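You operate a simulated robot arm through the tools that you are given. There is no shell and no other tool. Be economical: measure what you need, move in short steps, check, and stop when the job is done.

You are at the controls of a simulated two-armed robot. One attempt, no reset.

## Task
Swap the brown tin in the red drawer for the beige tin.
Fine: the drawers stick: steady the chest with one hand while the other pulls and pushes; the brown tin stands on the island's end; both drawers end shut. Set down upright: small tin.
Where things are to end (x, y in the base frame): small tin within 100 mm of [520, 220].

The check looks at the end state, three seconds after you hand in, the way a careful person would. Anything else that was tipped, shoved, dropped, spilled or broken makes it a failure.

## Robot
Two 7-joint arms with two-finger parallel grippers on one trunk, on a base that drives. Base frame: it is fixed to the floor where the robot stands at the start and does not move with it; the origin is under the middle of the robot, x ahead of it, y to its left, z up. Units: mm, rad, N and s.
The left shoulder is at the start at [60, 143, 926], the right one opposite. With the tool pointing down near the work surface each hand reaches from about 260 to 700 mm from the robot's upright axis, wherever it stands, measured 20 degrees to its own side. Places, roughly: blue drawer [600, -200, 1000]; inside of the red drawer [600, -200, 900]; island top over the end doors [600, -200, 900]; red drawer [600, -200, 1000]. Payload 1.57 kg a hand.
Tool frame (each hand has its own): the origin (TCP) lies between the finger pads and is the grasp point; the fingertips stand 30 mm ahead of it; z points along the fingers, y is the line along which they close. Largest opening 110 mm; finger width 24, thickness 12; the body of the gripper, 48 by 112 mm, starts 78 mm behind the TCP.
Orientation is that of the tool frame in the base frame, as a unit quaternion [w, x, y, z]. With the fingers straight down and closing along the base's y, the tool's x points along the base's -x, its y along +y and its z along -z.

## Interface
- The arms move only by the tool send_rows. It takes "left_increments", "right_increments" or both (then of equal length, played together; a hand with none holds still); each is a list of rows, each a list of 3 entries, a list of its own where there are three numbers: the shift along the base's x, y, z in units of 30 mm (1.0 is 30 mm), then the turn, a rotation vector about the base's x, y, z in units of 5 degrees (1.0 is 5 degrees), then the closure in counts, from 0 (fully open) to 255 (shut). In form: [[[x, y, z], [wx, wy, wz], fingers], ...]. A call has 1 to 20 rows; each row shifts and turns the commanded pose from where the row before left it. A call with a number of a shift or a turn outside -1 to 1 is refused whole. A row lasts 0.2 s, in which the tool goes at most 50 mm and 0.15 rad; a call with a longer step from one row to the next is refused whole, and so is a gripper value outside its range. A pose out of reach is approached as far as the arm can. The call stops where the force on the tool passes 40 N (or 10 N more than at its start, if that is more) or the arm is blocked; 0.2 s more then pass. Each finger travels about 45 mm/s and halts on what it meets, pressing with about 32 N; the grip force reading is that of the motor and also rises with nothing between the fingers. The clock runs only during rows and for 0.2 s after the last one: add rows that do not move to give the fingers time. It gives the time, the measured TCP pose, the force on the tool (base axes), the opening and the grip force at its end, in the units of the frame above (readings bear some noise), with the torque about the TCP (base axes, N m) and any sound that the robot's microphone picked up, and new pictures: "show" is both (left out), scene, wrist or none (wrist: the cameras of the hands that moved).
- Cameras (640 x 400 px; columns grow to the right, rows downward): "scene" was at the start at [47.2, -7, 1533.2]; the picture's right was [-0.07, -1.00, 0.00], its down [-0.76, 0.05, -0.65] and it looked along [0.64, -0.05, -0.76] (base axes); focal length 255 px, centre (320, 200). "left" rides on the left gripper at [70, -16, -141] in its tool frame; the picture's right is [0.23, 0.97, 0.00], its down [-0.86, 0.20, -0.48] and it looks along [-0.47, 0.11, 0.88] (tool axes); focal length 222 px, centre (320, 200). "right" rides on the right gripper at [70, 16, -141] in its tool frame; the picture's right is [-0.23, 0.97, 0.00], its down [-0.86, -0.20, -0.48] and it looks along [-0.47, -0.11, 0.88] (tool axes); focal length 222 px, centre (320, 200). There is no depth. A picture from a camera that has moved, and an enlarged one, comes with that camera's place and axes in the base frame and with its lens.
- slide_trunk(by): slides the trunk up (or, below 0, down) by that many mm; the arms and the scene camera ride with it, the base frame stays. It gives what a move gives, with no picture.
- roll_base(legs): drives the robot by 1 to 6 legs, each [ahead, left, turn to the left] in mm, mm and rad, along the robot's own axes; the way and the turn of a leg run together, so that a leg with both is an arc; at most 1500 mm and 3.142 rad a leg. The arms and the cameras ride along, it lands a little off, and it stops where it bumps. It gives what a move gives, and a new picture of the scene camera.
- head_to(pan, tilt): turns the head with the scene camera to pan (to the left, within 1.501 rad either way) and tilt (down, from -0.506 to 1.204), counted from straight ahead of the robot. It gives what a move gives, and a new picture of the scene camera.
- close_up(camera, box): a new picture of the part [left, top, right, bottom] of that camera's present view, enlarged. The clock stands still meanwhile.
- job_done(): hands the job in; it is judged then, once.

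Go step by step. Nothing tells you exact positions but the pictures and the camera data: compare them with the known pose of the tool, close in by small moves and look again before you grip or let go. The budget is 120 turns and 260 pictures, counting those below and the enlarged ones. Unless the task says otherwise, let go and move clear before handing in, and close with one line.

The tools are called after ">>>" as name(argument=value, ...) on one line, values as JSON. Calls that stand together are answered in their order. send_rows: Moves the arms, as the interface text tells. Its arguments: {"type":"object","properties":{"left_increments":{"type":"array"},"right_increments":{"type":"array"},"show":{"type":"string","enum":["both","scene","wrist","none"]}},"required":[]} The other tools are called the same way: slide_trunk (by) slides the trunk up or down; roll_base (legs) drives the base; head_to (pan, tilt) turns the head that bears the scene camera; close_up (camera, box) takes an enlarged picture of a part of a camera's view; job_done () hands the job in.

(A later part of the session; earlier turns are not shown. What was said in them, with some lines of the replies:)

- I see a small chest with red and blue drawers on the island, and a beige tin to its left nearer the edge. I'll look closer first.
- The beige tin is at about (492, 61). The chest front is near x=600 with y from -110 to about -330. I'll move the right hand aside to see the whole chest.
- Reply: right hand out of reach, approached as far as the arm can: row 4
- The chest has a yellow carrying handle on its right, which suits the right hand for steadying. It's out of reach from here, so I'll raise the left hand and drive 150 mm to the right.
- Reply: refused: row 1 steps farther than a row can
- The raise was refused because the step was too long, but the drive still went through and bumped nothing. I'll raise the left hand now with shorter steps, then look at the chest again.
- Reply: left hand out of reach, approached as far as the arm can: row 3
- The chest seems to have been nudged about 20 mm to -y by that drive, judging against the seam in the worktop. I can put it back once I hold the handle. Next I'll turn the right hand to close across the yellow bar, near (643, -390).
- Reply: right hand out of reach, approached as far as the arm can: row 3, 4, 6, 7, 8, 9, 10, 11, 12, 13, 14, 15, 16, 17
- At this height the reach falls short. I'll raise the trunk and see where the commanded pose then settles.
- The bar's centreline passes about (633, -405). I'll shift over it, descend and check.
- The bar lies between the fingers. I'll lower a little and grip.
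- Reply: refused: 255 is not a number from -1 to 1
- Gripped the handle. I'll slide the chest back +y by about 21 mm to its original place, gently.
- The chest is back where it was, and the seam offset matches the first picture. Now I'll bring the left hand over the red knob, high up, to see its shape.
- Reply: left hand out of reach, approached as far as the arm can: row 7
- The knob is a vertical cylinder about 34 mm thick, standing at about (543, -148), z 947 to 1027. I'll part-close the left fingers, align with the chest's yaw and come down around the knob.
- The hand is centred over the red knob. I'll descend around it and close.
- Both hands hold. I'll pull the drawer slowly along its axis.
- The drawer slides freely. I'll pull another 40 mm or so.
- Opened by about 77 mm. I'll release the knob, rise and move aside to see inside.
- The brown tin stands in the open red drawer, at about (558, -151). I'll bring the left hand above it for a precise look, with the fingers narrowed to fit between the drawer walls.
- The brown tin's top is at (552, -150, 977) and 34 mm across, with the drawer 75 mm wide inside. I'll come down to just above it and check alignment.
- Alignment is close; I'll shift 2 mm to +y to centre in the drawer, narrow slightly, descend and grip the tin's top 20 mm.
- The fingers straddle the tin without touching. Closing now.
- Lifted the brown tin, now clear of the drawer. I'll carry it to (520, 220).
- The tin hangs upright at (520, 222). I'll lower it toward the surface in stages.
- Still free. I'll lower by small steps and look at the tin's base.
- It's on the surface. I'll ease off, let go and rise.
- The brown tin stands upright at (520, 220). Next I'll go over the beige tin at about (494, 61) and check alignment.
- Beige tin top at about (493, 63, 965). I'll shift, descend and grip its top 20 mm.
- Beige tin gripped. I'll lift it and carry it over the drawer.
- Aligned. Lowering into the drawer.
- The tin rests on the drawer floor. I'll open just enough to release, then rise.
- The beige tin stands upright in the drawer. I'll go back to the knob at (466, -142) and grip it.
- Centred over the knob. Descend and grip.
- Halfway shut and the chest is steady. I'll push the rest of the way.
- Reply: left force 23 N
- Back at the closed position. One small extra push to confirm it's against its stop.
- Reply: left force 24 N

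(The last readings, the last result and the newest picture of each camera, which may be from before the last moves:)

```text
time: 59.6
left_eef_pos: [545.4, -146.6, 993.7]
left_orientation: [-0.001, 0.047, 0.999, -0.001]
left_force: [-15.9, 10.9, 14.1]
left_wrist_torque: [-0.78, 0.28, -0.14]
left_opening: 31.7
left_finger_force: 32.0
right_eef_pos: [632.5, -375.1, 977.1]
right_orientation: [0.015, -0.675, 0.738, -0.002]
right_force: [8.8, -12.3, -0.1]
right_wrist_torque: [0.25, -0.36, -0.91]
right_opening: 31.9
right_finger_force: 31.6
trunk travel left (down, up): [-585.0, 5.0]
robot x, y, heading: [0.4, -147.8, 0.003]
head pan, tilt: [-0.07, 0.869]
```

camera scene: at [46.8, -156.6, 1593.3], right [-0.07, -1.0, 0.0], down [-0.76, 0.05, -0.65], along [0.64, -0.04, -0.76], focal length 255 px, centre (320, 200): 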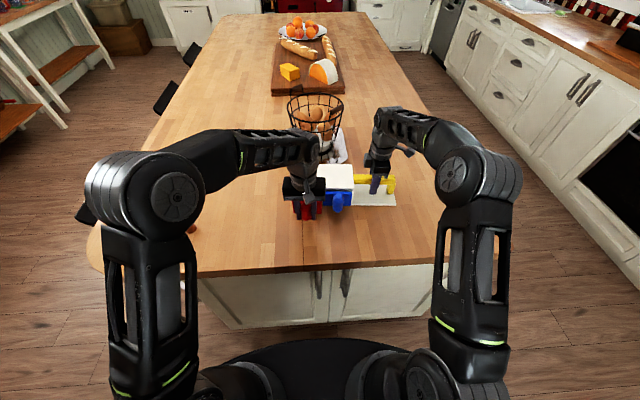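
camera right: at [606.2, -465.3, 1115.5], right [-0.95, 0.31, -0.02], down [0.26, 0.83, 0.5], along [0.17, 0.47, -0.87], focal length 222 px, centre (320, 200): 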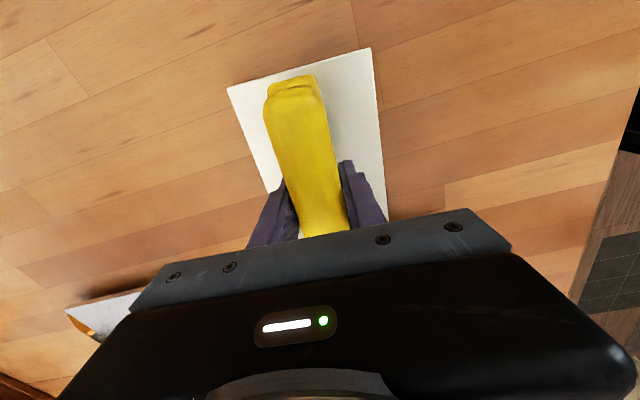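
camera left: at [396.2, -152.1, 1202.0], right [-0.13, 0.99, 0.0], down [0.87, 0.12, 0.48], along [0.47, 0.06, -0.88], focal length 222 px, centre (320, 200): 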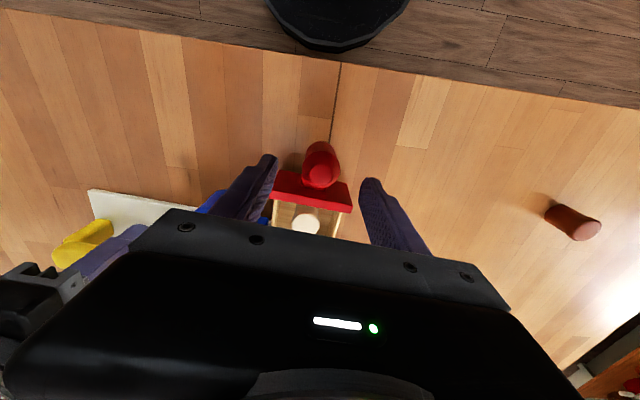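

It's against its stop. Releasing the knob, with the right hand still steadying the chest, then moving clear.

>>> send_rows(left_increments=[[[-0.06, 0, 0], [0, 0, 0], 255], [[0, 0, 0], [0, 0, 0], 150], [[0, 0, 0], [0, 0, 0], 95], [[0, 0, 0], [0, 0, 0], 95], [[0, 0, 0], [0, 0, 0], 95], [[0, 0, 1], [0, 0, 0], 95], [[0, 0, 1], [0, 0, 0], 95], [[0, 0, 1], [0, 0, 0], 95], [[-1, 1, 0], [0, 0, 0], 95], [[-1, 1, 0], [0, 0, 0], 95], [[-1, 1, 0], [0, 0, 0], 95], [[0, 1, 0], [0, 0, 0], 95]], show="wrist")

>>> close_up(camera="scene", box=[260, 130, 400, 218])

```text
time: 62.2
left_eef_pos: [454.6, -26.9, 1084.0]
left_orientation: [0.0, 0.048, 0.999, 0.0]
left_force: [0.5, -0.2, 1.3]
left_wrist_torque: [0.07, 0.01, 0.04]
left_opening: 69.1
left_finger_force: 0.1
right_eef_pos: [631.2, -373.6, 976.2]
right_orientation: [0.013, -0.677, 0.736, -0.002]
right_force: [-1.1, 2.1, 2.6]
right_wrist_torque: [-0.45, 0.47, -0.31]
right_opening: 31.7
right_finger_force: 31.5
trunk travel left (down, up): [-585.0, 5.0]
robot x, y, heading: [4.8, -151.7, -0.0]
head pan, tilt: [-0.07, 0.869]
camera left: at [384.7, -36.5, 1225.8], right [-0.13, 0.99, 0.0], down [0.87, 0.12, 0.48], along [0.47, 0.06, -0.88], focal length 222 px, centre (320, 200)
```

left: 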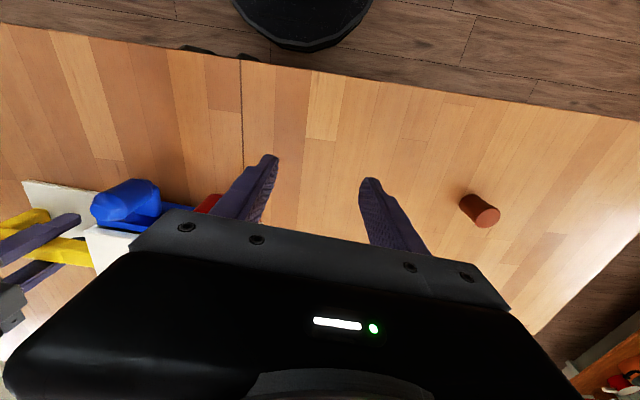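

```text
4.55 times, centred on (330, 174) of scene
camera zoom: at [47.1, -156.4, 1593.2], right [-0.07, -1.0, 0.0], down [-0.76, 0.05, -0.65], along [0.64, -0.04, -0.76], focal length 1158 px, centre (274, 318)
```

zoom: 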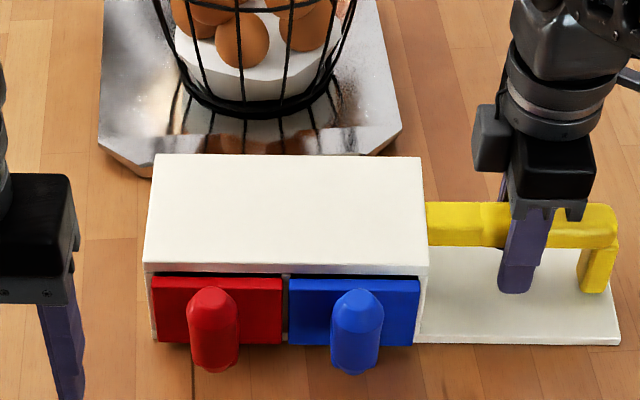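

Both drawers are shut. I'll release the yellow handle and lift the right hand clear.

>>> send_rows(right_increments=[[[0, 0, 0], [0, 0, 0], 200], [[0, 0, 0], [0, 0, 0], 90], [[0, 0, 0], [0, 0, 0], 60], [[0, 0, 0], [0, 0, 0], 60], [[0, 0, 0], [0, 0, 0], 60], [[0, 0, 0.5], [0, 0, 0], 60], [[0, 0, 1], [0, 0, 0], 60], [[0, 0, 1], [0, 0, 0], 60], [[-0.5, -0.3, 0.5], [0, 0, 0], 60], [[-1, -0.5, 0], [0, 0, 0], 60], [[-1, -0.5, 0], [0, 0, 0], 60], [[-1, -0.5, 0], [0, 0, 0], 60], [[0, 0, 0], [0, 0, 0], 60]], show="scene")

>>> close_up(camera="scene", box=[140, 130, 430, 270])

```text
time: 65.0
left_eef_pos: [456.1, -26.7, 1083.0]
left_orientation: [0.0, 0.047, 0.999, 0.001]
left_force: [0.1, 0.4, -0.3]
left_wrist_torque: [0.01, -0.02, -0.02]
left_opening: 69.0
left_finger_force: 0.1
right_eef_pos: [528.4, -426.8, 1066.1]
right_orientation: [0.015, -0.676, 0.737, -0.002]
right_force: [-0.7, -1.0, 0.3]
right_wrist_torque: [-0.03, 0.04, 0.01]
right_opening: 84.3
right_finger_force: 0.1
trunk travel left (down, up): [-585.0, 5.0]
robot x, y, heading: [1.5, -148.3, 0.001]
head pan, tilt: [-0.07, 0.869]
camera scene: at [48.1, -156.6, 1593.2], right [-0.07, -1.0, 0.0], down [-0.76, 0.05, -0.65], along [0.64, -0.04, -0.76], focal length 255 px, centre (320, 200)
```

scene: 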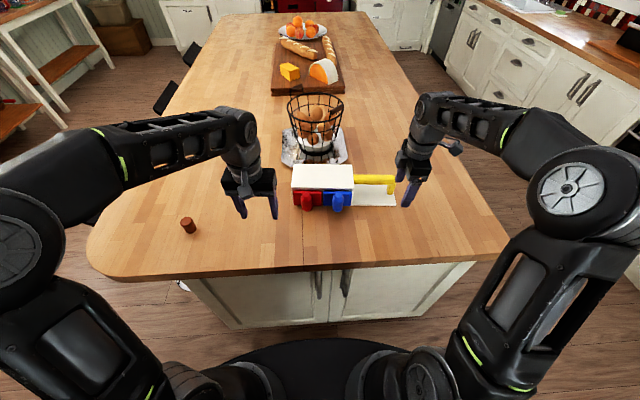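

```text
2.21 times, centred on (285, 200) of scene
camera zoom: at [48.1, -156.6, 1593.2], right [-0.07, -1.0, 0.0], down [-0.76, 0.05, -0.65], along [0.64, -0.04, -0.76], focal length 562 px, centre (397, 200)
```

zoom: 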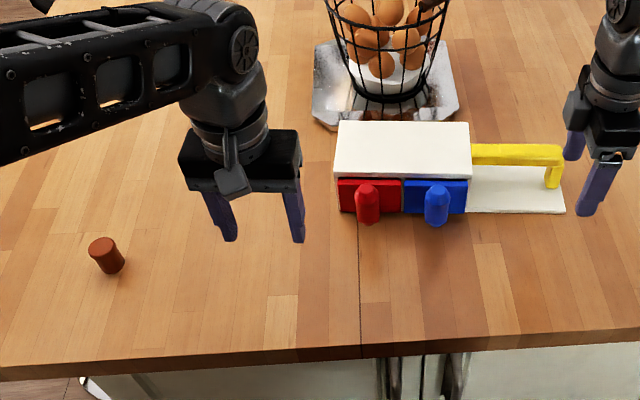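

The brown tin stands upright at about (520, 220), both drawers are shut, the chest is back in its place and both hands are clear. Handing in.

>>> job_done()

```text
The job is handed in.
```

I swapped the tins: the beige tin is upright in the red drawer, and the brown tin stands upright at about (520, 220). Both drawers are shut. While driving I nudged the chest about 20 mm, then slid it back to within a few millimetres of its place.
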